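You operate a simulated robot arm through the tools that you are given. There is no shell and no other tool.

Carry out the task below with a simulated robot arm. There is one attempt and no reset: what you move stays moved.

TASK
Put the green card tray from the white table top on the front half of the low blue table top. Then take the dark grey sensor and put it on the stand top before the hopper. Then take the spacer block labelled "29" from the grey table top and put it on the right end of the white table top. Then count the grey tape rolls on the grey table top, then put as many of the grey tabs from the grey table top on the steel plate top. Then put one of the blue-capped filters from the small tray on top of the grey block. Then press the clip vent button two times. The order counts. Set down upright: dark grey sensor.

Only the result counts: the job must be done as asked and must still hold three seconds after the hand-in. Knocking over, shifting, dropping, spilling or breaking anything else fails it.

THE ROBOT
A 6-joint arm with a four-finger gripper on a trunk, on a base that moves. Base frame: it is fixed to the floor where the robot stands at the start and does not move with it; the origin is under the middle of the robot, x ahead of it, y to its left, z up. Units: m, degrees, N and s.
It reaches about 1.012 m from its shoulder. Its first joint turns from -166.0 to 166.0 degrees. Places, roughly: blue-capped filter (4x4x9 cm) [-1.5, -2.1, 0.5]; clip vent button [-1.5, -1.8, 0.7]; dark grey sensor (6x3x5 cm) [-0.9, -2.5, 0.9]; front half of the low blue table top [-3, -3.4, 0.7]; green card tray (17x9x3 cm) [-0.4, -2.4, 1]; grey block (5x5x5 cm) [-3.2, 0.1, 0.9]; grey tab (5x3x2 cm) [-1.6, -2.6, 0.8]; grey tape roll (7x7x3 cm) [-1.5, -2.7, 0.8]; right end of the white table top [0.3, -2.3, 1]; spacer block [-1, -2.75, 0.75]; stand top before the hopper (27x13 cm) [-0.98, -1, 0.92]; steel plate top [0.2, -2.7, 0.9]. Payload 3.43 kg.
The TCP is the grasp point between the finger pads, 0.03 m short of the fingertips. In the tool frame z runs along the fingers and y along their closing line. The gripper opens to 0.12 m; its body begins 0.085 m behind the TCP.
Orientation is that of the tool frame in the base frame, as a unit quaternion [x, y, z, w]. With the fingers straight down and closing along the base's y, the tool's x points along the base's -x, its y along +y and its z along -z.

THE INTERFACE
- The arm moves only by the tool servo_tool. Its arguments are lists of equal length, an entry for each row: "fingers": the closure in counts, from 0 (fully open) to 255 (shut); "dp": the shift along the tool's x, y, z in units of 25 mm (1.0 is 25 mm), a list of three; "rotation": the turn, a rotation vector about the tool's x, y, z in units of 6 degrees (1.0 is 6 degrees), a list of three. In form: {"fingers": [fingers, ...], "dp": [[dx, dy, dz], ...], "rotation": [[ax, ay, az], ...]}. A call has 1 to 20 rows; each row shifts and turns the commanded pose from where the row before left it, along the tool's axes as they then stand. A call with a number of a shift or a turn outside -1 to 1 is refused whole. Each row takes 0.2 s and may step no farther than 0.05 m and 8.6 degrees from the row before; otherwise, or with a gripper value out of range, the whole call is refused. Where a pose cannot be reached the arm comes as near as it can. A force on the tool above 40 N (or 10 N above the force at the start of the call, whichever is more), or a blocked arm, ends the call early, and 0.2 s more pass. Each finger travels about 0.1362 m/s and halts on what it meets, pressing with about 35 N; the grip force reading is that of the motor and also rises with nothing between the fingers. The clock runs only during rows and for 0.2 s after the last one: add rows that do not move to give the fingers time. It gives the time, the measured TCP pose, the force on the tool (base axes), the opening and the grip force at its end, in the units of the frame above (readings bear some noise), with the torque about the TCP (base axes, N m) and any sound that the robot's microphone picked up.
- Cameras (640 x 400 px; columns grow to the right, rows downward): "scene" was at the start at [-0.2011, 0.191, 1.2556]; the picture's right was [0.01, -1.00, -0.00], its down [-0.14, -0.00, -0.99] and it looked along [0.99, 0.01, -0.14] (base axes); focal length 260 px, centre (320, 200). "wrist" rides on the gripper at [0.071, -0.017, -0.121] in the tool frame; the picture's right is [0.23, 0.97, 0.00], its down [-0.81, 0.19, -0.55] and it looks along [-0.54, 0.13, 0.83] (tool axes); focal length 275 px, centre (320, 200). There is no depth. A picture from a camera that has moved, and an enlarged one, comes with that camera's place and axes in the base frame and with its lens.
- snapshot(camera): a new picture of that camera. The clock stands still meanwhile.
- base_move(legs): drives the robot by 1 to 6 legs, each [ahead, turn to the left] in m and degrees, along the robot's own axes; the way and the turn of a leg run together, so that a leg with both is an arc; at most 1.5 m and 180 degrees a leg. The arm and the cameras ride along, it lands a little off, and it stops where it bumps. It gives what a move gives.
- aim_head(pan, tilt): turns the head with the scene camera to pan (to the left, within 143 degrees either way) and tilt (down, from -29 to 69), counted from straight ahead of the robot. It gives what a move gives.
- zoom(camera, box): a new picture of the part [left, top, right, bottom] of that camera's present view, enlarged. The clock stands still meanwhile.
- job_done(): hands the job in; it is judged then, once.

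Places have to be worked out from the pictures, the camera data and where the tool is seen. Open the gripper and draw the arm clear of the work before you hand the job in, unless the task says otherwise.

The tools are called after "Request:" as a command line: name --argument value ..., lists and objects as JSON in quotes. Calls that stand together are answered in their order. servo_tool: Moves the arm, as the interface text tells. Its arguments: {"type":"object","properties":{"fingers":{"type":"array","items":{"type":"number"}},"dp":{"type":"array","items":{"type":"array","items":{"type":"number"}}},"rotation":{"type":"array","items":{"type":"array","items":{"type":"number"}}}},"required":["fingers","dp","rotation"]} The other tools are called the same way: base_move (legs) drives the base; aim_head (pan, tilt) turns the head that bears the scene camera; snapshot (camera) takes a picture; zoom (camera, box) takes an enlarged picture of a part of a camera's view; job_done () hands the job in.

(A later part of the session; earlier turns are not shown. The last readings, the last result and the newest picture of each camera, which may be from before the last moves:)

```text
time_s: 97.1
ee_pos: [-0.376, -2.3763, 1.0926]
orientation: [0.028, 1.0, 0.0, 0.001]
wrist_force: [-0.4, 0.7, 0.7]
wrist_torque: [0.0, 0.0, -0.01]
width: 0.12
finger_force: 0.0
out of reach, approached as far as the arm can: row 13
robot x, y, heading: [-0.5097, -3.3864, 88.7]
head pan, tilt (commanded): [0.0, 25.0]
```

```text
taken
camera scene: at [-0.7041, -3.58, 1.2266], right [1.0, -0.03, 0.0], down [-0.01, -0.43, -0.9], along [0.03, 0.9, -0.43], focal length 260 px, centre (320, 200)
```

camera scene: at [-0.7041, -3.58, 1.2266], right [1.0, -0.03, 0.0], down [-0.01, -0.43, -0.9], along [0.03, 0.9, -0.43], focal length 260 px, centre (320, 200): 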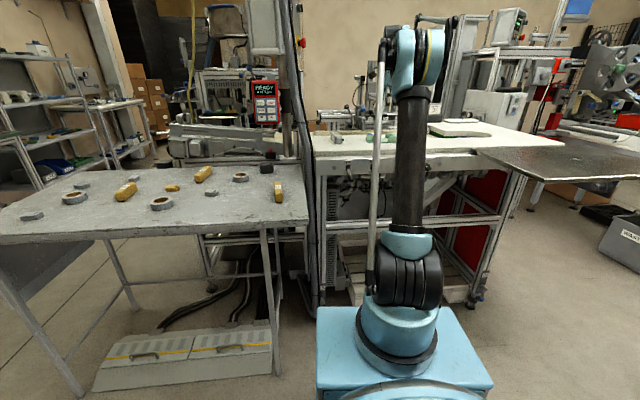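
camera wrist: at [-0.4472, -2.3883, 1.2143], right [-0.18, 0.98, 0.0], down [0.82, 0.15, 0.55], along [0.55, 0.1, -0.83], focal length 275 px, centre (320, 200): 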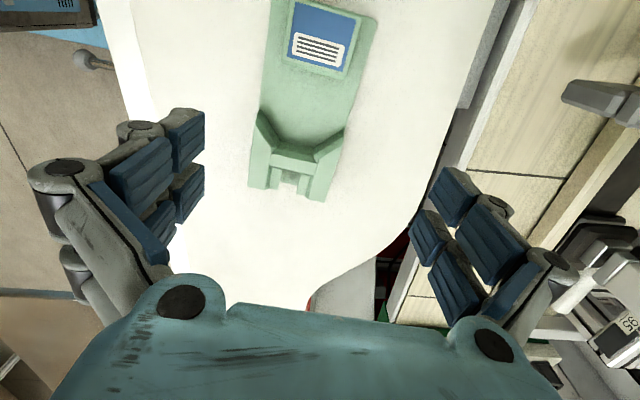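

The tray centre refines to about (-0.366, -2.39), top at z≈0.95; the hand is nearly over it. I correct the centring and descend to z≈1.00 to check the fingers straddle it.

Request:
servo_tool --fingers '[0, 0, 0, 0, 0, 0, 0]' --dp '[[-0.4, -0.5, 0], [0, 0, 0.9], [0, 0, 0.9], [0, 0, 0.9], [0, 0, 0.9], [0, 0, 0], [0, 0, 0]]' --rotation '[[0, 0, 0], [0, 0, 0], [0, 0, 0], [0, 0, 0], [0, 0, 0], [0, 0, 0], [0, 0, 0]]'

Request:
snapshot --camera "wrist"

Request:
zoom --camera "scene" --box '[330, 90, 490, 190]'

```text
time_s: 98.7
ee_pos: [-0.3647, -2.3884, 1.0041]
orientation: [0.028, 1.0, 0.0, 0.001]
wrist_force: [0.5, 0.0, -0.3]
wrist_torque: [0.01, -0.01, 0.04]
width: 0.1202
finger_force: 0.1
robot x, y, heading: [-0.507, -3.3858, 88.4]
head pan, tilt (commanded): [0.0, 25.0]
```

```text
taken
camera wrist: at [-0.4367, -2.4007, 1.1263], right [-0.18, 0.98, 0.0], down [0.82, 0.15, 0.55], along [0.55, 0.1, -0.83], focal length 275 px, centre (320, 200)
```

wrist: 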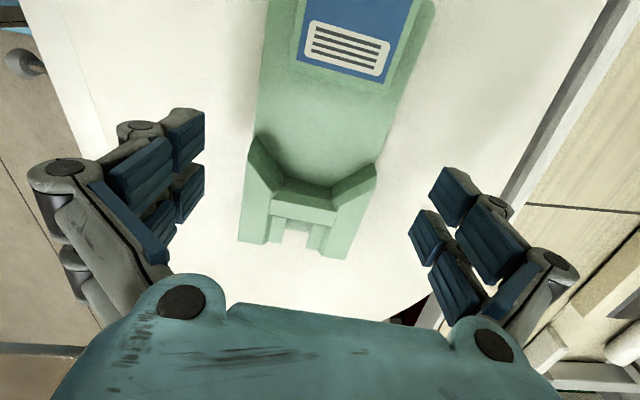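

```text
4.00 times, centred on (410, 140) of scene
camera zoom: at [-0.7041, -3.58, 1.2266], right [1.0, -0.03, 0.0], down [-0.01, -0.43, -0.9], along [0.03, 0.9, -0.43], focal length 1042 px, centre (-40, 440)
```

zoom: 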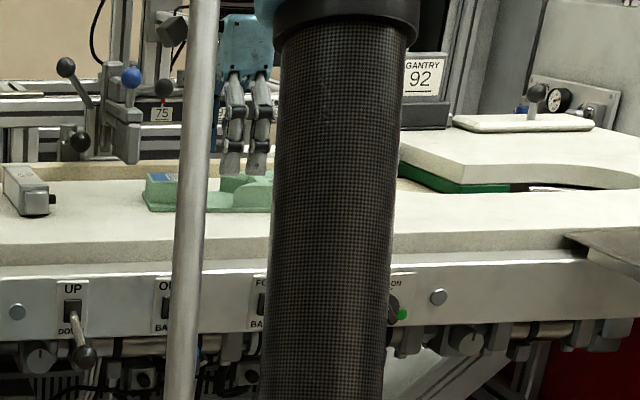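

The finger axis falls centrally on the tray (its mid-line at column ~317 vs 320). I shift 1.5 cm east toward the raised part and lower carefully to about z≈0.98, watching the force.

Request:
servo_tool --fingers '[0, 0, 0, 0, 0, 0]' --dp '[[-0.6, 0, 0], [0, 0, 0.4], [0, 0, 0.4], [0, 0, 0.2], [0, 0, 0], [0, 0, 0]]' --rotation '[[0, 0, 0], [0, 0, 0], [0, 0, 0], [0, 0, 0], [0, 0, 0], [0, 0, 0]]'

Request:
zoom --camera "scene" --box '[330, 90, 490, 190]'

Request:
snapshot --camera "wrist"

```text
time_s: 100.1
ee_pos: [-0.3498, -2.3878, 0.9809]
orientation: [0.027, 1.0, 0.001, 0.0]
wrist_force: [0.6, -0.8, 0.0]
wrist_torque: [-0.03, 0.0, 0.0]
width: 0.1199
finger_force: 0.1
robot x, y, heading: [-0.5084, -3.3836, 88.3]
head pan, tilt (commanded): [0.0, 25.0]
```

```text
4.00 times, centred on (410, 140) of scene
camera zoom: at [-0.7041, -3.58, 1.2266], right [1.0, -0.03, 0.0], down [-0.01, -0.43, -0.9], along [0.03, 0.9, -0.43], focal length 1042 px, centre (-40, 440)
```

zoom: 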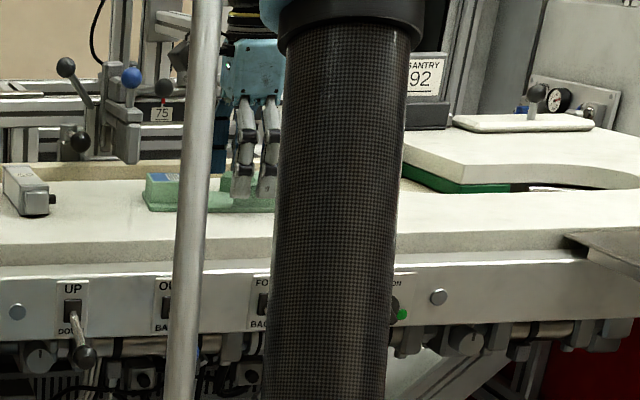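

```text
taken
camera wrist: at [-0.4226, -2.4015, 1.1018], right [-0.18, 0.98, 0.0], down [0.82, 0.15, 0.55], along [0.55, 0.1, -0.83], focal length 275 px, centre (320, 200)
```

wrist: 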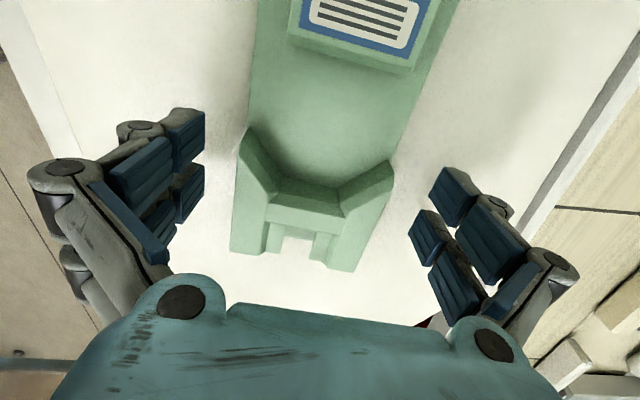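

No contact yet with tips at z≈0.951 and the tray lies well between the pads. I lower a few millimetres more to feel for the table.

Request:
servo_tool --fingers '[0, 0, 0, 0]' --dp '[[0, 0, 0.12], [0, 0, 0.12], [0, 0, 0], [0, 0, 0]]' --rotation '[[0, 0, 0], [0, 0, 0], [0, 0, 0], [0, 0, 0]]'

```text
time_s: 101.1
ee_pos: [-0.3511, -2.3876, 0.9741]
orientation: [0.027, 1.0, 0.0, 0.001]
wrist_force: [0.7, -0.8, 0.2]
wrist_torque: [0.01, -0.01, 0.03]
width: 0.12
finger_force: 0.1
robot x, y, heading: [-0.509, -3.3835, 88.5]
head pan, tilt (commanded): [0.0, 25.0]
```

Still free at tip height 0.944. I close the fingers on the tray.

Request:
servo_tool --fingers '[40, 60, 80, 100, 120, 120, 120]' --dp '[[0, 0, 0], [0, 0, 0], [0, 0, 0], [0, 0, 0], [0, 0, 0], [0, 0, 0], [0, 0, 0]]' --rotation '[[0, 0, 0], [0, 0, 0], [0, 0, 0], [0, 0, 0], [0, 0, 0], [0, 0, 0], [0, 0, 0]]'

Request:
snapshot --camera "wrist"

```text
time_s: 102.7
ee_pos: [-0.3506, -2.3874, 0.9736]
orientation: [0.027, 1.0, 0.001, 0.001]
wrist_force: [0.2, 1.1, 5.4]
wrist_torque: [-0.01, 0.03, 0.04]
width: 0.0836
finger_force: 30.3
robot x, y, heading: [-0.5091, -3.3856, 88.6]
head pan, tilt (commanded): [0.0, 25.0]
```

```text
taken
camera wrist: at [-0.4225, -2.4015, 1.0958], right [-0.18, 0.98, 0.0], down [0.82, 0.15, 0.55], along [0.55, 0.1, -0.83], focal length 275 px, centre (320, 200)
```

wrist: 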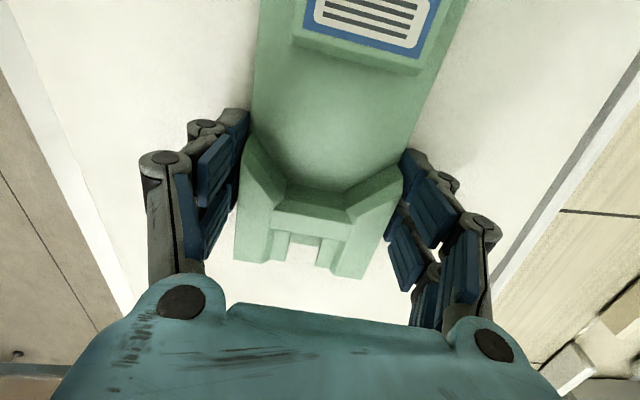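

The tray is gripped at 0.084 m with 30 N. I lift it straight up by 10 cm and check.

Request:
servo_tool --fingers '[130, 130, 130, 130, 130, 130, 130]' --dp '[[0, 0, -0.3], [0, 0, -0.7], [0, 0, -1], [0, 0, -1], [0, 0, -1], [0, 0, 0], [0, 0, 0]]' --rotation '[[0, 0, 0], [0, 0, 0], [0, 0, 0], [0, 0, 0], [0, 0, 0], [0, 0, 0], [0, 0, 0]]'

Request:
snapshot --camera "wrist"

```text
time_s: 104.3
ee_pos: [-0.3501, -2.3864, 1.0734]
orientation: [0.027, 1.0, 0.0, 0.0]
wrist_force: [-0.4, -0.8, -1.4]
wrist_torque: [-0.03, -0.01, 0.02]
width: 0.0834
finger_force: 30.2
robot x, y, heading: [-0.5082, -3.3864, 88.4]
head pan, tilt (commanded): [0.0, 25.0]
```

```text
taken
camera wrist: at [-0.4221, -2.3998, 1.1947], right [-0.18, 0.98, 0.0], down [0.82, 0.15, 0.55], along [0.55, 0.1, -0.83], focal length 275 px, centre (320, 200)
```

wrist: 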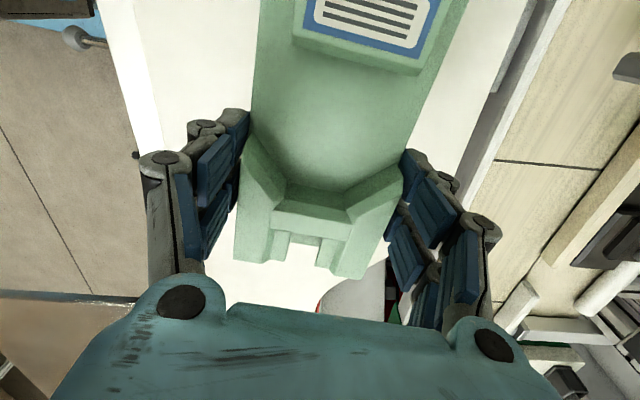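

The tray hangs level in the grip. I retract the arm toward the robot before driving to the low blue table.

Request:
servo_tool --fingers '[130, 130, 130, 130, 130, 130, 130, 130, 130, 130, 130, 130, 130, 130, 130, 130, 130, 130, 130, 130]' --dp '[[0, -0.5, -0.3], [0, -1, -0.3], [0, -1, -0.3], [0, -1, -0.3], [0, -1, -0.3], [0, -1, -0.3], [0, -1, -0.2], [0, -1, -0.2], [0, -1, -0.2], [0, -1, -0.2], [0, -1, -0.2], [0, -1, 0], [0, -1, 0], [0, -1, 0], [0, -1, 0], [0, -1, 0], [0, -1, 0], [0, -0.5, 0], [0, 0, 0], [0, 0, 0]]' --rotation '[[0, 0, 0], [0, 0, 0], [0, 0, 0], [0, 0, 0], [0, 0, 0], [0, 0, 0], [0, 0, 0], [0, 0, 0], [0, 0, 0], [0, 0, 0], [0, 0, 0], [0, 0, 0], [0, 0, 0], [0, 0, 0], [0, 0, 0], [0, 0, 0], [0, 0, 0], [0, 0, 0], [0, 0, 0], [0, 0, 0]]'

Request:
aim_head --pan -30 --tilt 25

Request:
snapshot --camera "scene"

Request:
snapshot --camera "wrist"

```text
time_s: 108.5
ee_pos: [-0.3742, -2.8122, 1.1432]
orientation: [0.027, 1.0, 0.0, 0.001]
wrist_force: [0.8, 0.0, -1.0]
wrist_torque: [0.02, -0.01, 0.03]
width: 0.0837
finger_force: 30.3
robot x, y, heading: [-0.5046, -3.3821, 88.6]
head pan, tilt (commanded): [0.0, 25.0]
```

```text
time_s: 109.4
ee_pos: [-0.3732, -2.8127, 1.1435]
orientation: [0.027, 1.0, 0.0, 0.0]
wrist_force: [-0.8, 0.4, -0.3]
wrist_torque: [0.03, -0.01, -0.01]
width: 0.0835
finger_force: 29.7
robot x, y, heading: [-0.5102, -3.3883, 88.3]
head pan, tilt (commanded): [-30.0, 25.0]
```

```text
taken
camera scene: at [-0.6585, -3.5938, 1.2267], right [0.85, -0.52, 0.01], down [-0.22, -0.37, -0.9], along [0.47, 0.77, -0.43], focal length 260 px, centre (320, 200)
```

scene: 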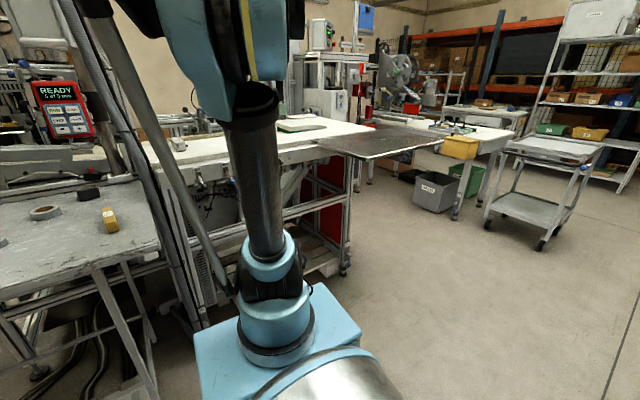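

```text
taken
camera wrist: at [-0.4452, -2.8259, 1.2649], right [-0.18, 0.98, 0.0], down [0.82, 0.15, 0.55], along [0.55, 0.1, -0.83], focal length 275 px, centre (320, 200)
```

wrist: 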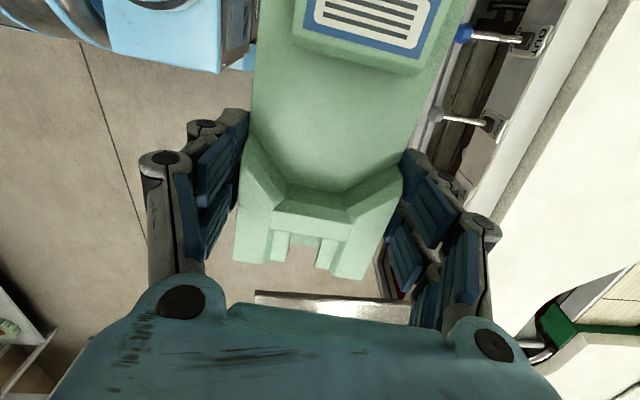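

I now back up slightly, turn to face west and drive to the low blue table.

Request:
base_move --legs '[[-0.2, 0], [0, 91.6], [1.45, 0]]'

Request:
aim_head --pan -10 --tilt 25

Request:
snapshot --camera "scene"

Request:
snapshot --camera "wrist"

```text
time_s: 122.4
ee_pos: [-2.5403, -3.4497, 1.1437]
orientation: [-0.692, 0.722, 0.0, 0.001]
wrist_force: [0.6, -0.4, -0.1]
wrist_torque: [0.03, -0.02, -0.02]
width: 0.0832
finger_force: 29.6
robot x, y, heading: [-1.9693, -3.5738, 179.0]
head pan, tilt (commanded): [-30.0, 25.0]
```

```text
time_s: 123.2
ee_pos: [-2.528, -3.4504, 1.15]
orientation: [-0.693, 0.721, 0.004, -0.004]
wrist_force: [-0.1, 0.6, 0.9]
wrist_torque: [-0.01, -0.01, 0.0]
width: 0.0835
finger_force: 29.8
robot x, y, heading: [-1.9639, -3.5734, 179.0]
head pan, tilt (commanded): [-10.0, 25.0]
```

```text
taken
camera scene: at [-1.7671, -3.7532, 1.2266], right [0.19, 0.98, 0.0], down [0.43, -0.08, -0.9], along [-0.88, 0.17, -0.43], focal length 260 px, centre (320, 200)
```

scene: 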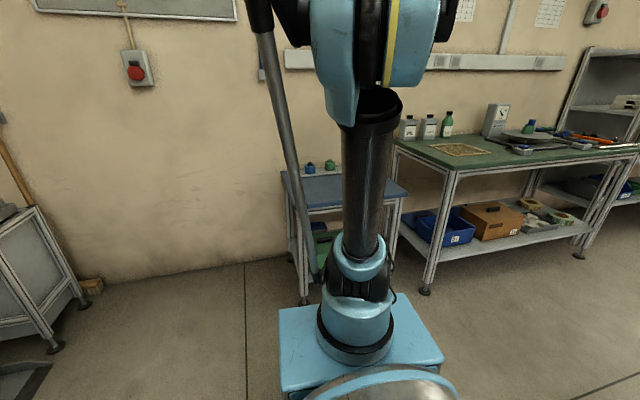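

```text
taken
camera wrist: at [-2.5112, -3.5234, 1.2714], right [-0.98, -0.19, 0.01], down [-0.15, 0.82, 0.56], along [-0.12, 0.54, -0.83], focal length 275 px, centre (320, 200)
```

wrist: 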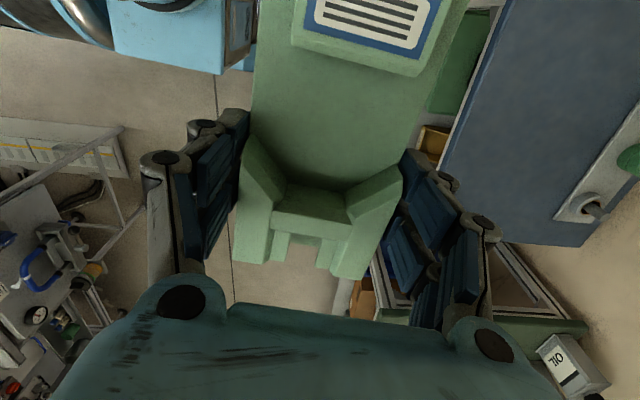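

Blue table: front edge x≈-2.84, back edge x≈-3.42, north edge y≈-3.12, top z≈0.70, so the front-half centre is near (-2.985, -3.37). I extend the arm there, staying well above the top.

Request:
servo_tool --fingers '[130, 130, 130, 130, 130, 130, 130, 130, 130, 130, 130, 130, 130, 130, 130, 130, 130, 130, 130, 130]' --dp '[[0, 0.5, 0.3], [-0.13, 0.97, 0.3], [-0.13, 0.97, 0.3], [-0.13, 0.97, 0.3], [-0.13, 0.97, 0.3], [-0.13, 0.97, 0.3], [-0.13, 0.97, 0.3], [-0.13, 0.97, 0.3], [-0.13, 0.97, 0.3], [-0.13, 0.97, 0.3], [-0.13, 0.97, 0.3], [-0.13, 0.97, 0.3], [-0.13, 0.97, 0.3], [-0.13, 0.97, 0.3], [-0.13, 0.97, 0.3], [-0.13, 0.97, 0.3], [-0.13, 0.97, 0.3], [-0.13, 0.97, 0.3], [-0.13, 0.97, 0.3], [0, 0, 0]]' --rotation '[[0.11, 0, 0], [0, 0, 0], [0, 0, 0], [0, 0, 0], [0, 0, 0], [0, 0, 0], [0, 0, 0], [0, 0, 0], [0, 0, 0], [0, 0, 0], [0, 0, 0], [0, 0, 0], [0, 0, 0], [0, 0, 0], [0, 0, 0], [0, 0, 0], [0, 0, 0], [0, 0, 0], [0, 0, 0], [0, 0, 0]]'

Request:
snapshot --camera "wrist"

Request:
snapshot --camera "scene"

```text
time_s: 127.4
ee_pos: [-2.9725, -3.3744, 1.0082]
orientation: [-0.693, 0.721, 0.001, 0.001]
wrist_force: [0.5, -0.5, -0.2]
wrist_torque: [0.03, 0.01, -0.01]
width: 0.0835
finger_force: 29.7
robot x, y, heading: [-1.9674, -3.5736, 179.1]
head pan, tilt (commanded): [-10.0, 25.0]
```

```text
taken
camera wrist: at [-2.9571, -3.4469, 1.1289], right [-0.98, -0.19, 0.0], down [-0.16, 0.82, 0.55], along [-0.11, 0.54, -0.83], focal length 275 px, centre (320, 200)
```

wrist: 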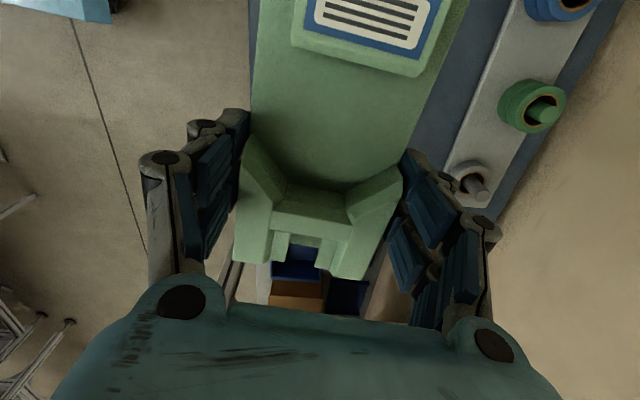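

```text
taken
camera scene: at [-1.7673, -3.7533, 1.2266], right [0.19, 0.98, 0.0], down [0.43, -0.08, -0.9], along [-0.88, 0.17, -0.43], focal length 260 px, centre (320, 200)
```

scene: 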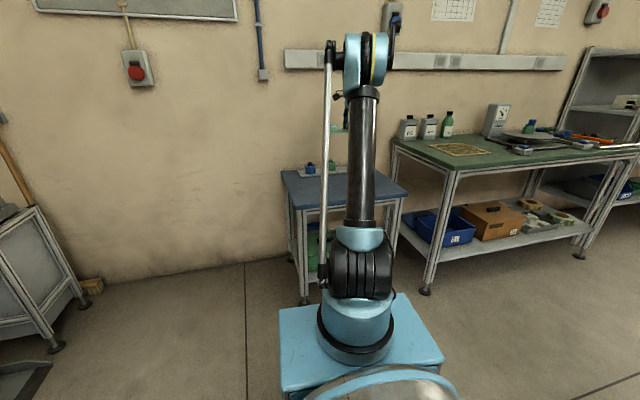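

The tray is above the table's front half (front edge x≈-2.865, holder strip from x≈-3.21 back). I shift 1 cm further in and descend to about z≈0.79.

Request:
servo_tool --fingers '[130, 130, 130, 130, 130, 130, 130, 130, 130, 130, 130, 130]' --dp '[[0, 0.4, 0.5], [0, 0, 1], [0, 0, 1], [0, 0, 1], [0, 0, 1], [0, 0, 1], [0, 0, 1], [0, 0, 1], [0, 0, 0.7], [0, 0, 0.5], [0, 0, 0], [0, 0, 0]]' --rotation '[[0, 0, 0], [0, 0, 0], [0, 0, 0], [0, 0, 0], [0, 0, 0], [0, 0, 0], [0, 0, 0], [0, 0, 0], [0, 0, 0], [0, 0, 0], [0, 0, 0], [0, 0, 0]]'

Request:
snapshot --camera "wrist"

Request:
zoom --camera "scene" --box '[260, 120, 420, 220]'

```text
time_s: 130.0
ee_pos: [-2.9842, -3.3745, 0.7898]
orientation: [-0.693, 0.721, 0.001, 0.0]
wrist_force: [0.1, -0.4, -0.6]
wrist_torque: [0.04, -0.01, 0.0]
width: 0.0835
finger_force: 29.8
robot x, y, heading: [-1.9654, -3.577, 179.2]
head pan, tilt (commanded): [-10.0, 25.0]
```

```text
taken
camera wrist: at [-2.9685, -3.4467, 0.9115], right [-0.98, -0.19, 0.0], down [-0.16, 0.82, 0.55], along [-0.11, 0.54, -0.83], focal length 275 px, centre (320, 200)
```

wrist: 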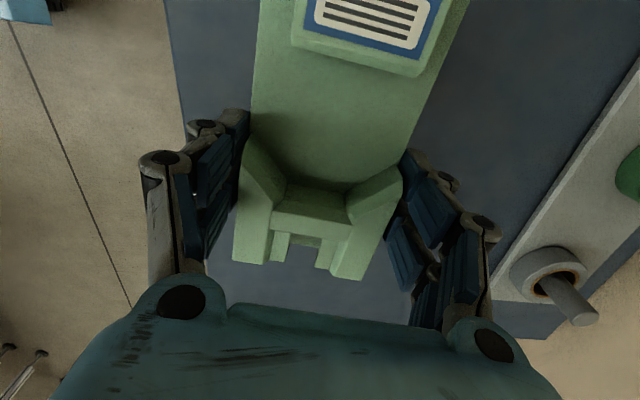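

```text
4.00 times, centred on (340, 170) of scene
camera zoom: at [-1.7673, -3.7533, 1.2267], right [0.19, 0.98, 0.0], down [0.43, -0.08, -0.9], along [-0.88, 0.17, -0.43], focal length 1042 px, centre (240, 320)
```

zoom: 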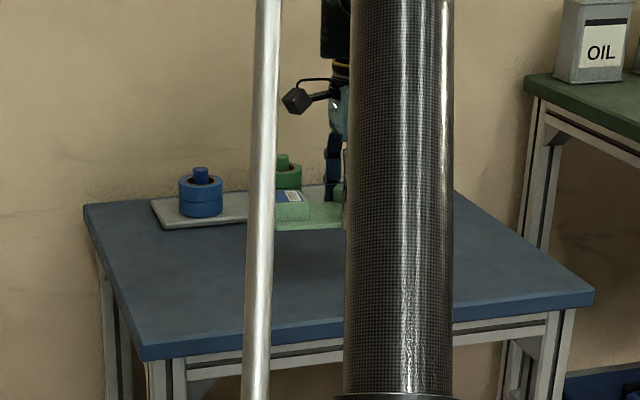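

All is clear below. I descend slowly in 5 mm steps toward contact.

Request:
servo_tool --fingers '[130, 130, 130, 130, 130, 130, 130, 130, 130]' --dp '[[0, 0, 0.2], [0, 0, 0.2], [0, 0, 0.2], [0, 0, 0.2], [0, 0, 0.2], [0, 0, 0.2], [0, 0, 0.2], [0, 0, 0.2], [0, 0, 0]]' --rotation '[[0, 0, 0], [0, 0, 0], [0, 0, 0], [0, 0, 0], [0, 0, 0], [0, 0, 0], [0, 0, 0], [0, 0, 0], [0, 0, 0]]'

Request:
servo_tool --fingers '[130, 130, 130, 130]' --dp '[[0, 0, 0.1], [0, 0, 0.1], [0, 0, 0.1], [0, 0, 0]]' --rotation '[[0, 0, 0], [0, 0, 0], [0, 0, 0], [0, 0, 0]]'

```text
time_s: 132.0
ee_pos: [-2.9818, -3.3731, 0.7522]
orientation: [-0.692, 0.722, 0.0, 0.001]
wrist_force: [-0.4, -0.8, -1.4]
wrist_torque: [0.02, -0.02, -0.02]
width: 0.0835
finger_force: 29.8
robot x, y, heading: [-1.9661, -3.5783, 179.2]
head pan, tilt (commanded): [-10.0, 25.0]
```

```text
time_s: 133.0
ee_pos: [-2.9823, -3.374, 0.7426]
orientation: [-0.693, 0.721, 0.001, 0.0]
wrist_force: [-0.5, -0.6, -1.3]
wrist_torque: [-0.03, -0.01, -0.01]
width: 0.0833
finger_force: 30.8
robot x, y, heading: [-1.9656, -3.5768, 179.0]
head pan, tilt (commanded): [-10.0, 25.0]
```

No contact yet at z=0.743. I continue down in 2.5 mm steps.

Request:
servo_tool --fingers '[130, 130, 130, 130]' --dp '[[0, 0, 0.1], [0, 0, 0.1], [0, 0, 0.1], [0, 0, 0]]' --rotation '[[0, 0, 0], [0, 0, 0], [0, 0, 0], [0, 0, 0]]'

Request:
zoom --camera "scene" --box '[290, 150, 370, 200]'

```text
time_s: 134.0
ee_pos: [-2.9819, -3.3737, 0.7355]
orientation: [-0.693, 0.721, 0.001, 0.001]
wrist_force: [0.4, 0.2, -0.4]
wrist_torque: [0.02, -0.03, 0.04]
width: 0.0836
finger_force: 30.2
robot x, y, heading: [-1.9671, -3.5747, 179.2]
head pan, tilt (commanded): [-10.0, 25.0]
```

```text
8.00 times, centred on (330, 175) of scene
camera zoom: at [-1.7674, -3.7533, 1.2267], right [0.19, 0.98, 0.0], down [0.43, -0.08, -0.9], along [-0.88, 0.17, -0.43], focal length 2084 px, centre (240, 400)
```

zoom: 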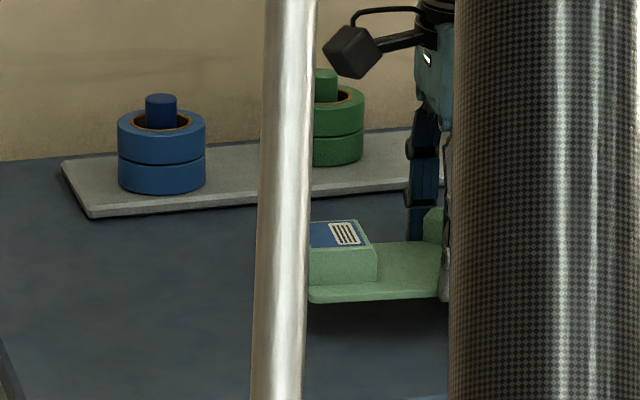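

A small shadow gap seems to remain under the tray. I keep going down gently.

Request:
servo_tool --fingers '[130, 130, 130, 130]' --dp '[[0, 0, 0.1], [0, 0, 0.1], [0, 0, 0.1], [0, 0, 0]]' --rotation '[[0, 0, 0], [0, 0, 0], [0, 0, 0], [0, 0, 0]]'

Request:
servo_tool --fingers '[130, 130, 130, 130]' --dp '[[0, 0, 0.1], [0, 0, 0.1], [0, 0, 0.1], [0, 0, 0]]' --rotation '[[0, 0, 0], [0, 0, 0], [0, 0, 0], [0, 0, 0]]'

```text
time_s: 135.0
ee_pos: [-2.982, -3.3743, 0.7277]
orientation: [-0.693, 0.721, 0.0, 0.001]
wrist_force: [0.3, -0.6, -1.3]
wrist_torque: [0.0, 0.01, 0.0]
width: 0.0834
finger_force: 29.9
robot x, y, heading: [-1.9667, -3.577, 179.0]
head pan, tilt (commanded): [-10.0, 25.0]
```

```text
time_s: 136.0
ee_pos: [-2.9819, -3.3734, 0.7213]
orientation: [-0.693, 0.721, 0.0, 0.001]
wrist_force: [-0.3, -0.7, -0.9]
wrist_torque: [0.03, 0.04, -0.01]
width: 0.0834
finger_force: 29.6
robot x, y, heading: [-1.968, -3.5715, 179.1]
head pan, tilt (commanded): [-10.0, 25.0]
```

Still free at 0.721; I look and continue.

Request:
servo_tool --fingers '[130, 130, 130, 130]' --dp '[[0, 0, 0.1], [0, 0, 0.1], [0, 0, 0.1], [0, 0, 0]]' --rotation '[[0, 0, 0], [0, 0, 0], [0, 0, 0], [0, 0, 0]]'

Request:
zoom --camera "scene" --box '[290, 150, 370, 200]'

Request:
snapshot --camera "wrist"

```text
time_s: 137.0
ee_pos: [-2.9819, -3.3731, 0.7144]
orientation: [-0.693, 0.721, 0.0, 0.0]
wrist_force: [-0.3, -0.6, -0.7]
wrist_torque: [0.02, 0.01, 0.02]
width: 0.0834
finger_force: 30.7
robot x, y, heading: [-1.9679, -3.5762, 179.0]
head pan, tilt (commanded): [-10.0, 25.0]
```

```text
8.00 times, centred on (330, 175) of scene
camera zoom: at [-1.7674, -3.7533, 1.2267], right [0.19, 0.98, 0.0], down [0.43, -0.08, -0.9], along [-0.88, 0.17, -0.43], focal length 2084 px, centre (240, 400)
```

zoom: 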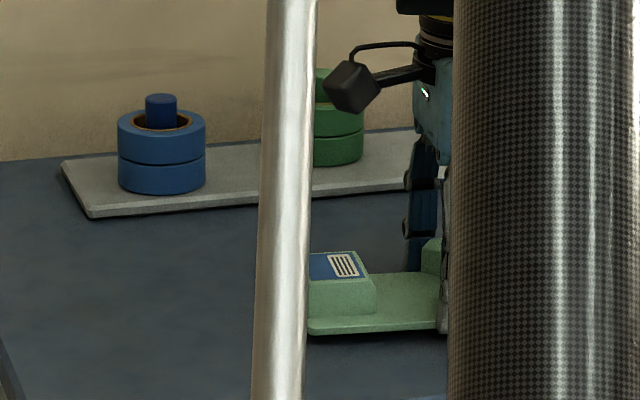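

```text
taken
camera wrist: at [-2.968, -3.4465, 0.8344], right [-0.98, -0.19, 0.0], down [-0.16, 0.82, 0.55], along [-0.11, 0.54, -0.83], focal length 275 px, centre (320, 200)
```

wrist: 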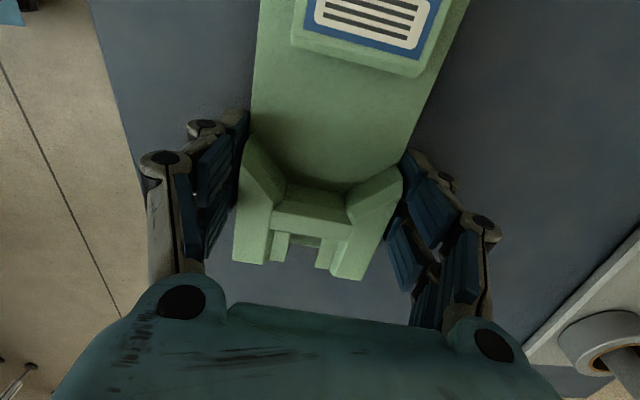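

The shadow gap is nearly closed. A few more small steps.

Request:
servo_tool --fingers '[130, 130, 130]' --dp '[[0, 0, 0.1], [0, 0, 0.08], [0, 0, 0]]' --rotation '[[0, 0, 0], [0, 0, 0], [0, 0, 0]]'

Request:
zoom --camera "scene" --box '[290, 150, 370, 200]'

```text
time_s: 137.8
ee_pos: [-2.982, -3.3739, 0.7074]
orientation: [-0.692, 0.722, 0.0, 0.001]
wrist_force: [-0.1, 0.4, -0.6]
wrist_torque: [0.01, -0.01, -0.01]
width: 0.0834
finger_force: 30.4
robot x, y, heading: [-1.9682, -3.5725, 179.2]
head pan, tilt (commanded): [-10.0, 25.0]
```

```text
8.00 times, centred on (330, 175) of scene
camera zoom: at [-1.7674, -3.7533, 1.2267], right [0.19, 0.98, 0.0], down [0.43, -0.08, -0.9], along [-0.88, 0.17, -0.43], focal length 2084 px, centre (240, 400)
```

zoom: 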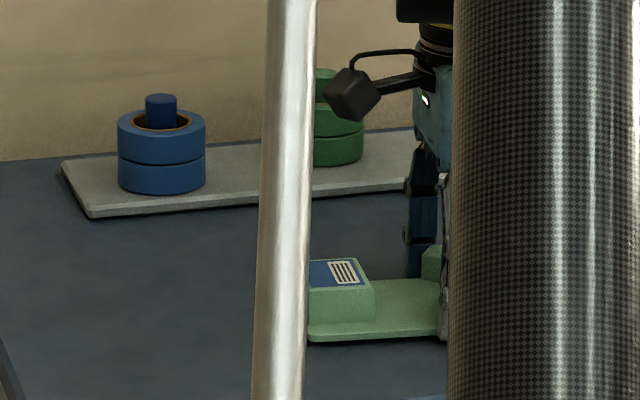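

Almost down; two more tiny steps while watching the vertical force.

Request:
servo_tool --fingers '[130, 130, 130]' --dp '[[0, 0, 0.06], [0, 0, 0.06], [0, 0, 0]]' --rotation '[[0, 0, 0], [0, 0, 0], [0, 0, 0]]'

Request:
servo_tool --fingers '[130, 130, 130]' --dp '[[0, 0, 0.06], [0, 0, 0.06], [0, 0, 0]]' --rotation '[[0, 0, 0], [0, 0, 0], [0, 0, 0]]'

```text
time_s: 138.6
ee_pos: [-2.982, -3.3729, 0.7065]
orientation: [-0.693, 0.721, 0.001, 0.0]
wrist_force: [0.2, -0.5, 0.0]
wrist_torque: [0.02, -0.03, 0.0]
width: 0.0834
finger_force: 30.0
robot x, y, heading: [-1.9657, -3.5786, 179.1]
head pan, tilt (commanded): [-10.0, 25.0]
```

```text
time_s: 139.4
ee_pos: [-2.982, -3.3737, 0.7036]
orientation: [-0.693, 0.721, 0.002, 0.0]
wrist_force: [-13.9, 3.7, 33.4]
wrist_torque: [-0.41, -0.57, -0.09]
width: 0.0835
finger_force: 29.9
robot x, y, heading: [-1.9693, -3.5761, 179.2]
head pan, tilt (commanded): [-10.0, 25.0]
```

Contact with 33 N at z≈0.704. I back off slightly, open the fingers and then rise.

Request:
servo_tool --fingers '[130, 110, 90, 60, 30, 0, 0, 0]' --dp '[[0, 0, -0.08], [0, 0, 0], [0, 0, 0], [0, 0, 0], [0, 0, 0], [0, 0, 0], [0, 0, 0], [0, 0, 0]]' --rotation '[[0, 0, 0], [0, 0, 0], [0, 0, 0], [0, 0, 0], [0, 0, 0], [0, 0, 0], [0, 0, 0], [0, 0, 0]]'

Request:
snapshot --camera "wrist"

```text
time_s: 141.2
ee_pos: [-2.9822, -3.3732, 0.704]
orientation: [-0.693, 0.721, 0.0, 0.0]
wrist_force: [-0.1, -1.5, 0.7]
wrist_torque: [0.04, -0.04, -0.01]
width: 0.1204
finger_force: 0.0
robot x, y, heading: [-1.9671, -3.5761, 179.0]
head pan, tilt (commanded): [-10.0, 25.0]
```

```text
taken
camera wrist: at [-2.9675, -3.4461, 0.8255], right [-0.98, -0.19, 0.0], down [-0.16, 0.82, 0.55], along [-0.11, 0.54, -0.83], focal length 275 px, centre (320, 200)
```

wrist: 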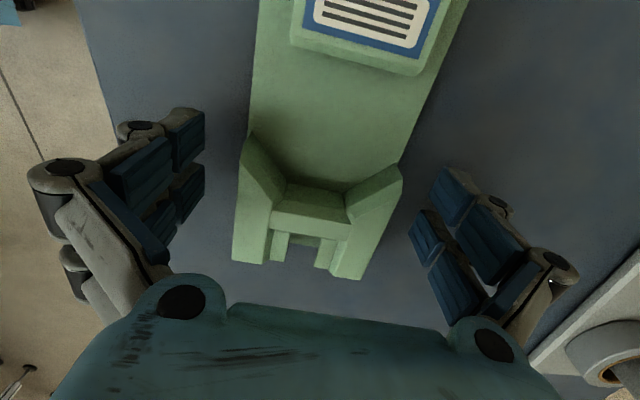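

The tray stands free on the table. I rise straight up and retract the arm.

Request:
servo_tool --fingers '[0, 0, 0, 0, 0, 0, 0, 0, 0, 0, 0, 0]' --dp '[[0, 0, -0.5], [0, 0, -1], [0, 0, -1], [0, 0, -1], [0, 0, -1], [0, 0, -1], [0, 0, -1], [0, 0, -1], [0, 0, -1], [0, 0, -1], [0, 0, -1], [0, 0, -1]]' --rotation '[[0, 0, 0], [0, 0, 0], [0, 0, 0], [0, 0, 0], [0, 0, 0], [0, 0, 0], [0, 0, 0], [0, 0, 0], [0, 0, 0], [0, 0, 0], [0, 0, 0], [0, 0, 0]]'

Request:
servo_tool --fingers '[0, 0, 0, 0, 0, 0, 0, 0, 0, 0, 0, 0, 0, 0, 0, 0, 0, 0, 0]' --dp '[[0, -0.5, -0.5], [0, -1, -0.5], [0, -1, -0.5], [0, -1, -0.5], [0, -1, -0.5], [0, -1, -0.5], [0, -1, -0.5], [0, -1, -0.5], [0, -1, -0.5], [0, -1, -0.5], [0, -1, 0], [0, -1, 0], [0, -1, 0], [0, -1, 0], [0, -1, 0], [0, -1, 0], [0, -1, 0], [0, -1, 0], [0, 0, 0]]' --rotation '[[0, 0, 0], [0, 0, 0], [0, 0, 0], [0, 0, 0], [0, 0, 0], [0, 0, 0], [0, 0, 0], [0, 0, 0], [0, 0, 0], [0, 0, 0], [0, 0, 0], [0, 0, 0], [0, 0, 0], [0, 0, 0], [0, 0, 0], [0, 0, 0], [0, 0, 0], [0, 0, 0], [0, 0, 0]]'

Request:
snapshot --camera "scene"

Request:
snapshot --camera "wrist"

```text
time_s: 143.8
ee_pos: [-2.9816, -3.3728, 0.9918]
orientation: [-0.693, 0.721, 0.001, 0.0]
wrist_force: [-1.1, 0.5, 0.3]
wrist_torque: [0.0, 0.0, 0.02]
width: 0.12
finger_force: 0.2
robot x, y, heading: [-1.9689, -3.577, 178.8]
head pan, tilt (commanded): [-10.0, 25.0]
```

```text
time_s: 147.8
ee_pos: [-2.5458, -3.3939, 1.1197]
orientation: [-0.693, 0.721, 0.0, 0.001]
wrist_force: [0.3, -0.5, 0.1]
wrist_torque: [0.0, -0.02, 0.0]
width: 0.1199
finger_force: 0.0
robot x, y, heading: [-1.9675, -3.5772, 179.3]
head pan, tilt (commanded): [-10.0, 25.0]
```

```text
taken
camera scene: at [-1.7671, -3.7533, 1.2266], right [0.19, 0.98, 0.0], down [0.43, -0.08, -0.9], along [-0.88, 0.17, -0.43], focal length 260 px, centre (320, 200)
```

scene: 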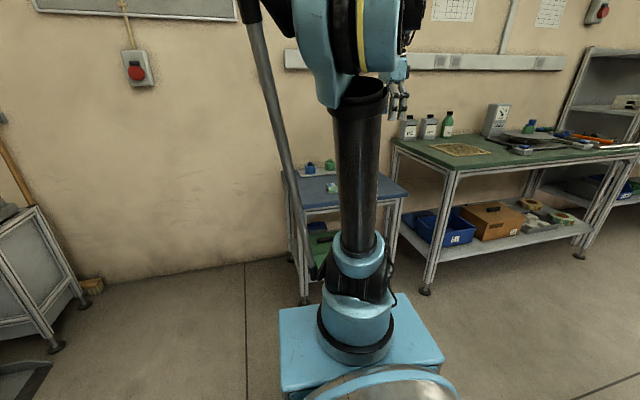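

```text
taken
camera wrist: at [-2.5321, -3.4661, 1.24], right [-0.98, -0.19, 0.0], down [-0.16, 0.82, 0.55], along [-0.11, 0.54, -0.83], focal length 275 px, centre (320, 200)
```

wrist: 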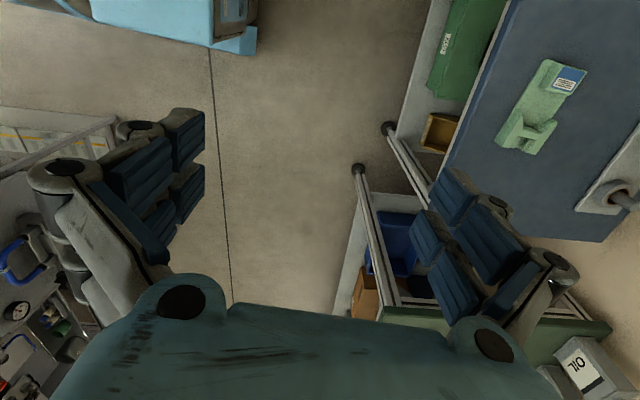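

The tray sits well on the front half. Next, the sensor: I reverse east in front of the grey table and turn north.

Request:
base_move --legs '[[-1.0, 0], [0, -89.2], [0.17, 0]]'

Request:
aim_head --pan 0 --tilt 30

Request:
snapshot --camera "scene"

Request:
snapshot --camera "wrist"

```text
time_s: 158.4
ee_pos: [-0.8198, -2.8234, 1.1178]
orientation: [-0.004, 1.0, 0.0, 0.001]
wrist_force: [0.9, -0.4, 0.0]
wrist_torque: [0.02, 0.03, 0.02]
width: 0.1198
finger_force: 0.1
robot x, y, heading: [-0.9777, -3.411, 92.3]
head pan, tilt (commanded): [-10.0, 25.0]
```

```text
time_s: 159.1
ee_pos: [-0.822, -2.8374, 1.1253]
orientation: [-0.005, 1.0, 0.006, 0.001]
wrist_force: [-0.8, 0.0, -0.1]
wrist_torque: [0.01, -0.01, 0.05]
width: 0.1198
finger_force: 0.0
robot x, y, heading: [-0.9776, -3.4124, 91.8]
head pan, tilt (commanded): [0.0, 30.0]
```

```text
taken
camera scene: at [-1.1623, -3.6211, 1.2186], right [1.0, 0.03, 0.0], down [0.02, -0.51, -0.86], along [-0.03, 0.86, -0.51], focal length 260 px, centre (320, 200)
```

scene: 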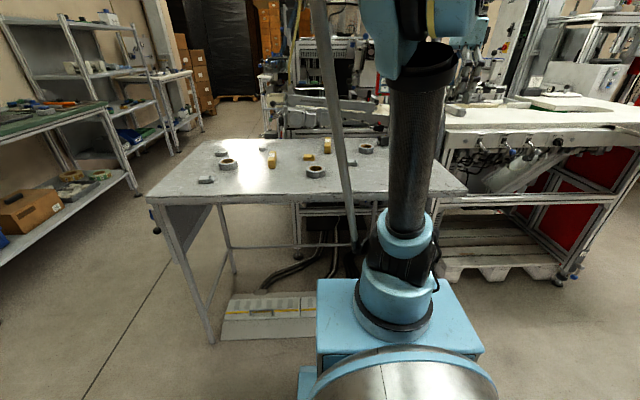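

```text
taken
camera wrist: at [-0.8917, -2.8567, 1.2466], right [-0.24, 0.97, 0.01], down [0.81, 0.19, 0.56], along [0.54, 0.14, -0.83], focal length 275 px, centre (320, 200)
```

wrist: 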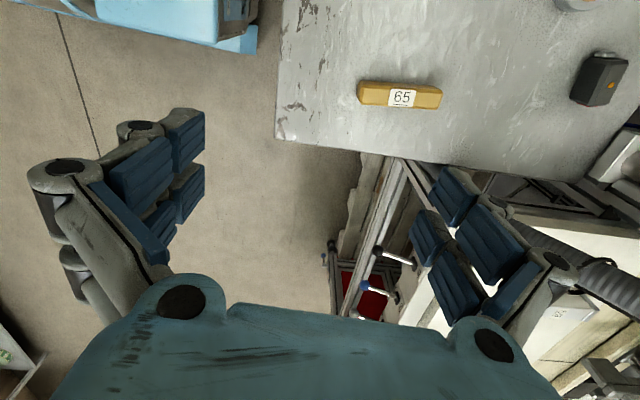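

The sensor is visible in the wrist view at about (-0.92, -2.40). I zoom in on it to see its pose.

Request:
zoom --camera "wrist" --box '[544, 30, 640, 90]'

Request:
zoom --camera "scene" --box '[340, 120, 436, 180]'

Request:
zoom --camera "wrist" --box '[480, 0, 640, 100]'

```text
6.67 times, centred on (592, 60) of wrist
camera zoom: at [-0.8917, -2.8567, 1.2466], right [-0.24, 0.97, 0.01], down [0.81, 0.19, 0.56], along [0.54, 0.14, -0.83], focal length 1835 px, centre (-1493, 1133)
```

zoom: 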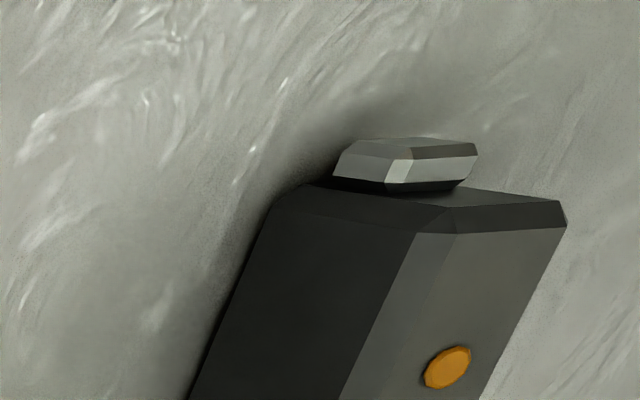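

```text
6.67 times, centred on (388, 150) of scene
camera zoom: at [-1.1623, -3.6211, 1.2186], right [1.0, 0.03, 0.0], down [0.02, -0.51, -0.86], along [-0.03, 0.86, -0.51], focal length 1737 px, centre (-133, 533)
```

zoom: 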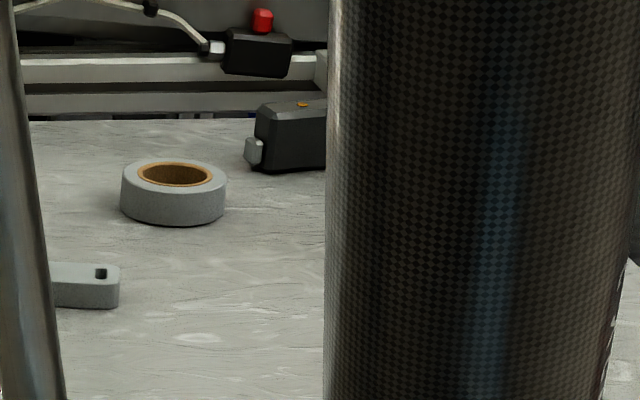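

```text
4.00 times, centred on (560, 50) of wrist
camera zoom: at [-0.8917, -2.8567, 1.2466], right [-0.24, 0.97, 0.01], down [0.81, 0.19, 0.56], along [0.54, 0.14, -0.83], focal length 1101 px, centre (-640, 800)
```

zoom: 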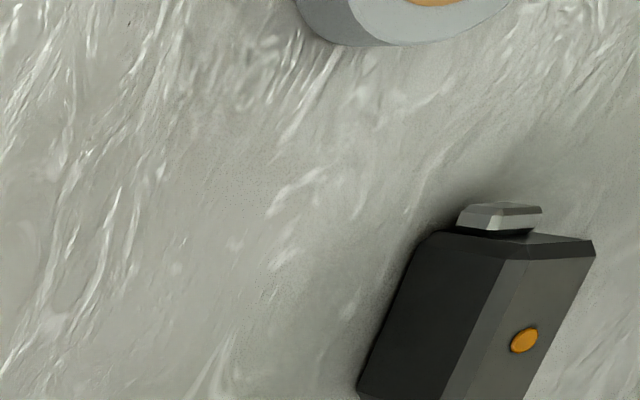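

The sensor stands upright (LED on top, nose to the west) near (-0.916, -2.464); the grey table top is about z≈0.80-0.82. I move the hand closer above it for an exact view.

Request:
servo_tool --fingers '[0, 0, 0, 0, 0, 0, 0, 0, 0, 0, 0, 0, 0]' --dp '[[0.4, 1, 0], [0.4, 1, 0], [0.4, 1, 0], [0.4, 1, 0], [0.4, 1, 0], [0.4, 1, 0], [0.4, 1, 0], [0.4, 1, 0], [0.4, 1, 0], [0.4, 1, 0], [0.3, 1, 0], [0, 0, 0], [0, 0, 0]]' --rotation '[[0.115, 0, 0], [0, 0, 0], [0, 0, 0], [0, 0, 0], [0, 0, 0], [0, 0, 0], [0, 0, 0], [0, 0, 0], [0, 0, 0], [0, 0, 0], [0, 0, 0], [0, 0, 0], [0, 0, 0]]'

Request:
snapshot --camera "wrist"

Request:
snapshot --camera "scene"

```text
time_s: 161.9
ee_pos: [-0.9284, -2.5631, 1.126]
orientation: [-0.003, 1.0, 0.0, 0.001]
wrist_force: [-0.6, 0.3, -1.4]
wrist_torque: [0.03, 0.01, -0.01]
width: 0.1201
finger_force: 0.1
robot x, y, heading: [-0.98, -3.4108, 91.9]
head pan, tilt (commanded): [0.0, 30.0]
```

```text
taken
camera wrist: at [-0.9996, -2.5793, 1.2477], right [-0.24, 0.97, 0.0], down [0.81, 0.2, 0.55], along [0.54, 0.13, -0.83], focal length 275 px, centre (320, 200)
```

wrist: 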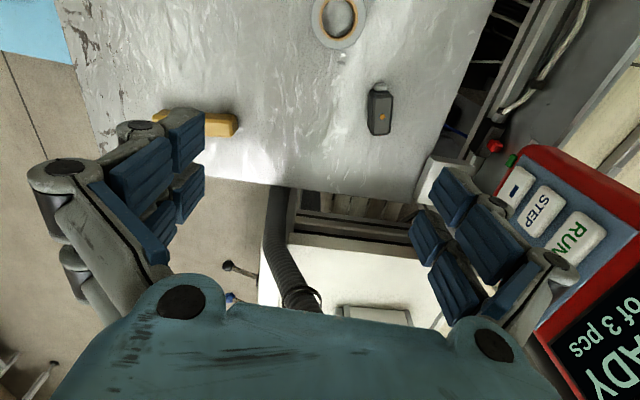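

```text
taken
camera scene: at [-1.1625, -3.6209, 1.2187], right [1.0, 0.03, 0.0], down [0.02, -0.51, -0.86], along [-0.03, 0.86, -0.51], focal length 260 px, centre (320, 200)
```

scene: 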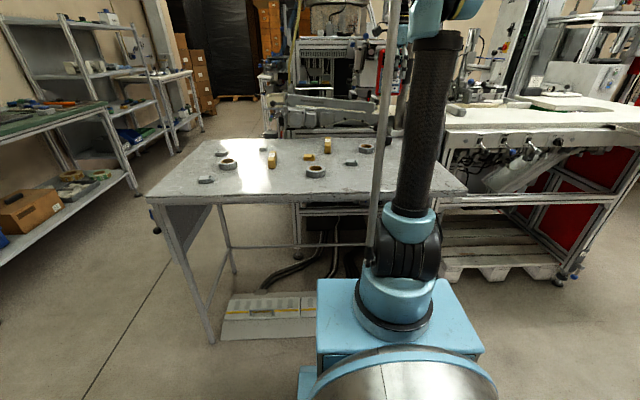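

I zoom on the sensor from this pose to measure centre and yaw.

Request:
zoom --camera "wrist" --box '[340, 70, 420, 145]'

Request:
zoom --camera "wrist" --box '[300, 0, 500, 200]'

```text
5.33 times, centred on (380, 108) of wrist
camera zoom: at [-0.9996, -2.5793, 1.2477], right [-0.24, 0.97, 0.0], down [0.81, 0.2, 0.55], along [0.54, 0.13, -0.83], focal length 1468 px, centre (0, 693)
```

zoom: 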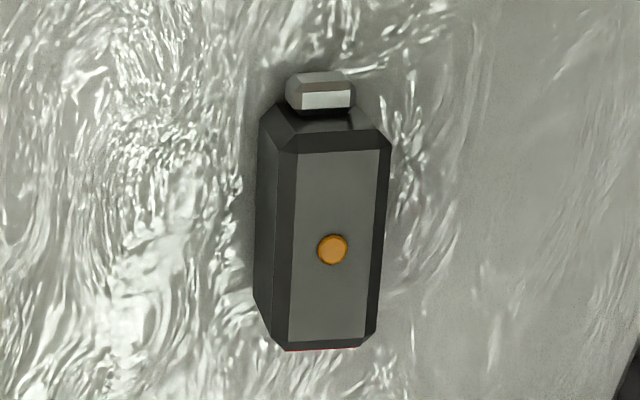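

```text
2.00 times, centred on (400, 100) of wrist
camera zoom: at [-0.9996, -2.5793, 1.2477], right [-0.24, 0.97, 0.0], down [0.81, 0.2, 0.55], along [0.54, 0.13, -0.83], focal length 551 px, centre (160, 400)
```

zoom: 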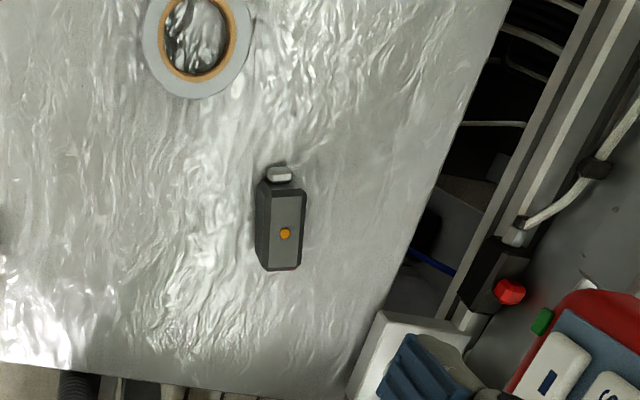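

LED and top edges give the sensor centre (-0.907, -2.468), axis turned 18° from x, top z≈0.863 and table z≈0.812. I move above it, turn the hand by -17.6° about its axis, narrow the fingers to ~8 cm and go down to z≈0.95.

Request:
servo_tool --fingers '[40, 85, 85, 85, 85, 85, 85, 85, 85, 85, 85, 85, 85, 85, 85, 85]' --dp '[[-0.22, 0.95, 0], [-0.22, 0.95, 0], [-0.22, 0.95, 0], [-0.22, 0.95, 0], [0, 0, 0], [0, 0, 0], [0, 0, 0], [0, 0, 1], [0, 0, 1], [0, 0, 1], [0, 0, 1], [0, 0, 1], [0, 0, 1], [0, 0, 1], [0, 0, 0], [0, 0, 0]]' --rotation '[[0, 0, 0], [0, 0, 0], [0, 0, 0], [0, 0, 0], [0, 0, -0.977], [0, 0, -0.977], [0, 0, -0.977], [0, 0, 0], [0, 0, 0], [0, 0, 0], [0, 0, 0], [0, 0, 0], [0, 0, 0], [0, 0, 0], [0, 0, 0], [0, 0, 0]]'

Request:
snapshot --camera "wrist"

```text
time_s: 165.3
ee_pos: [-0.9088, -2.4685, 0.9508]
orientation: [-0.156, 0.988, 0.001, 0.0]
wrist_force: [-0.2, 0.6, 0.3]
wrist_torque: [-0.03, -0.01, -0.06]
width: 0.0801
finger_force: 0.1
robot x, y, heading: [-0.981, -3.4135, 91.9]
head pan, tilt (commanded): [0.0, 30.0]
```

```text
taken
camera wrist: at [-0.9715, -2.5061, 1.0714], right [-0.52, 0.85, 0.0], down [0.71, 0.43, 0.55], along [0.47, 0.29, -0.83], focal length 275 px, centre (320, 200)
```

wrist: 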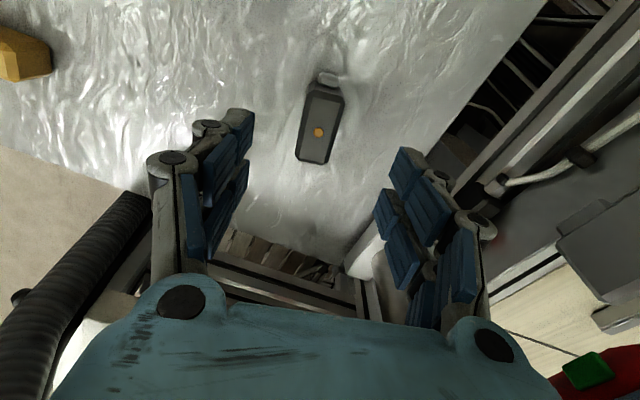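

The LED sits exactly under the finger axis and the sensor is aligned. I descend to z≈0.848 (tips ≈0.818).

Request:
servo_tool --fingers '[85, 85, 85, 85, 85, 85, 85, 85]' --dp '[[0, 0, 1], [0, 0, 1], [0, 0, 1], [0, 0, 0.5], [0, 0, 0.3], [0, 0, 0.3], [0, 0, 0], [0, 0, 0]]' --rotation '[[0, 0, 0], [0, 0, 0], [0, 0, 0], [0, 0, 0], [0, 0, 0], [0, 0, 0], [0, 0, 0], [0, 0, 0]]'

Request:
snapshot --camera "wrist"

```text
time_s: 166.7
ee_pos: [-0.9077, -2.4776, 0.8645]
orientation: [-0.157, 0.988, 0.006, 0.002]
wrist_force: [-0.2, 1.7, 8.8]
wrist_torque: [-0.32, -0.09, -0.04]
width: 0.0277
finger_force: 20.4
robot x, y, heading: [-0.9764, -3.4132, 91.9]
head pan, tilt (commanded): [0.0, 30.0]
stopped in row 6: the force on the tool passed its limit at 59 N (the readings are from after the stop); the commanded pose is now the measured one
```

```text
taken
camera wrist: at [-0.9697, -2.518, 0.9842], right [-0.52, 0.85, 0.01], down [0.71, 0.43, 0.56], along [0.47, 0.3, -0.83], focal length 275 px, centre (320, 200)
```

wrist: 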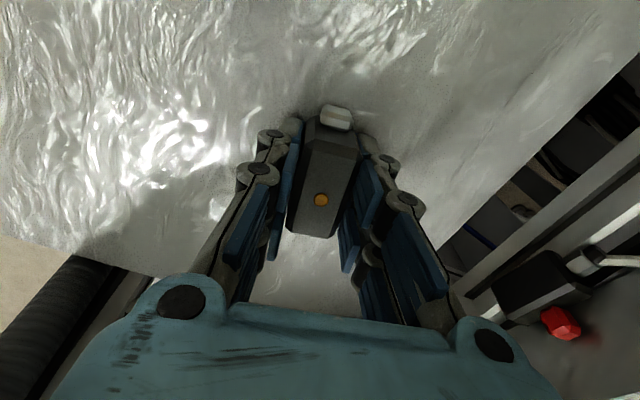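

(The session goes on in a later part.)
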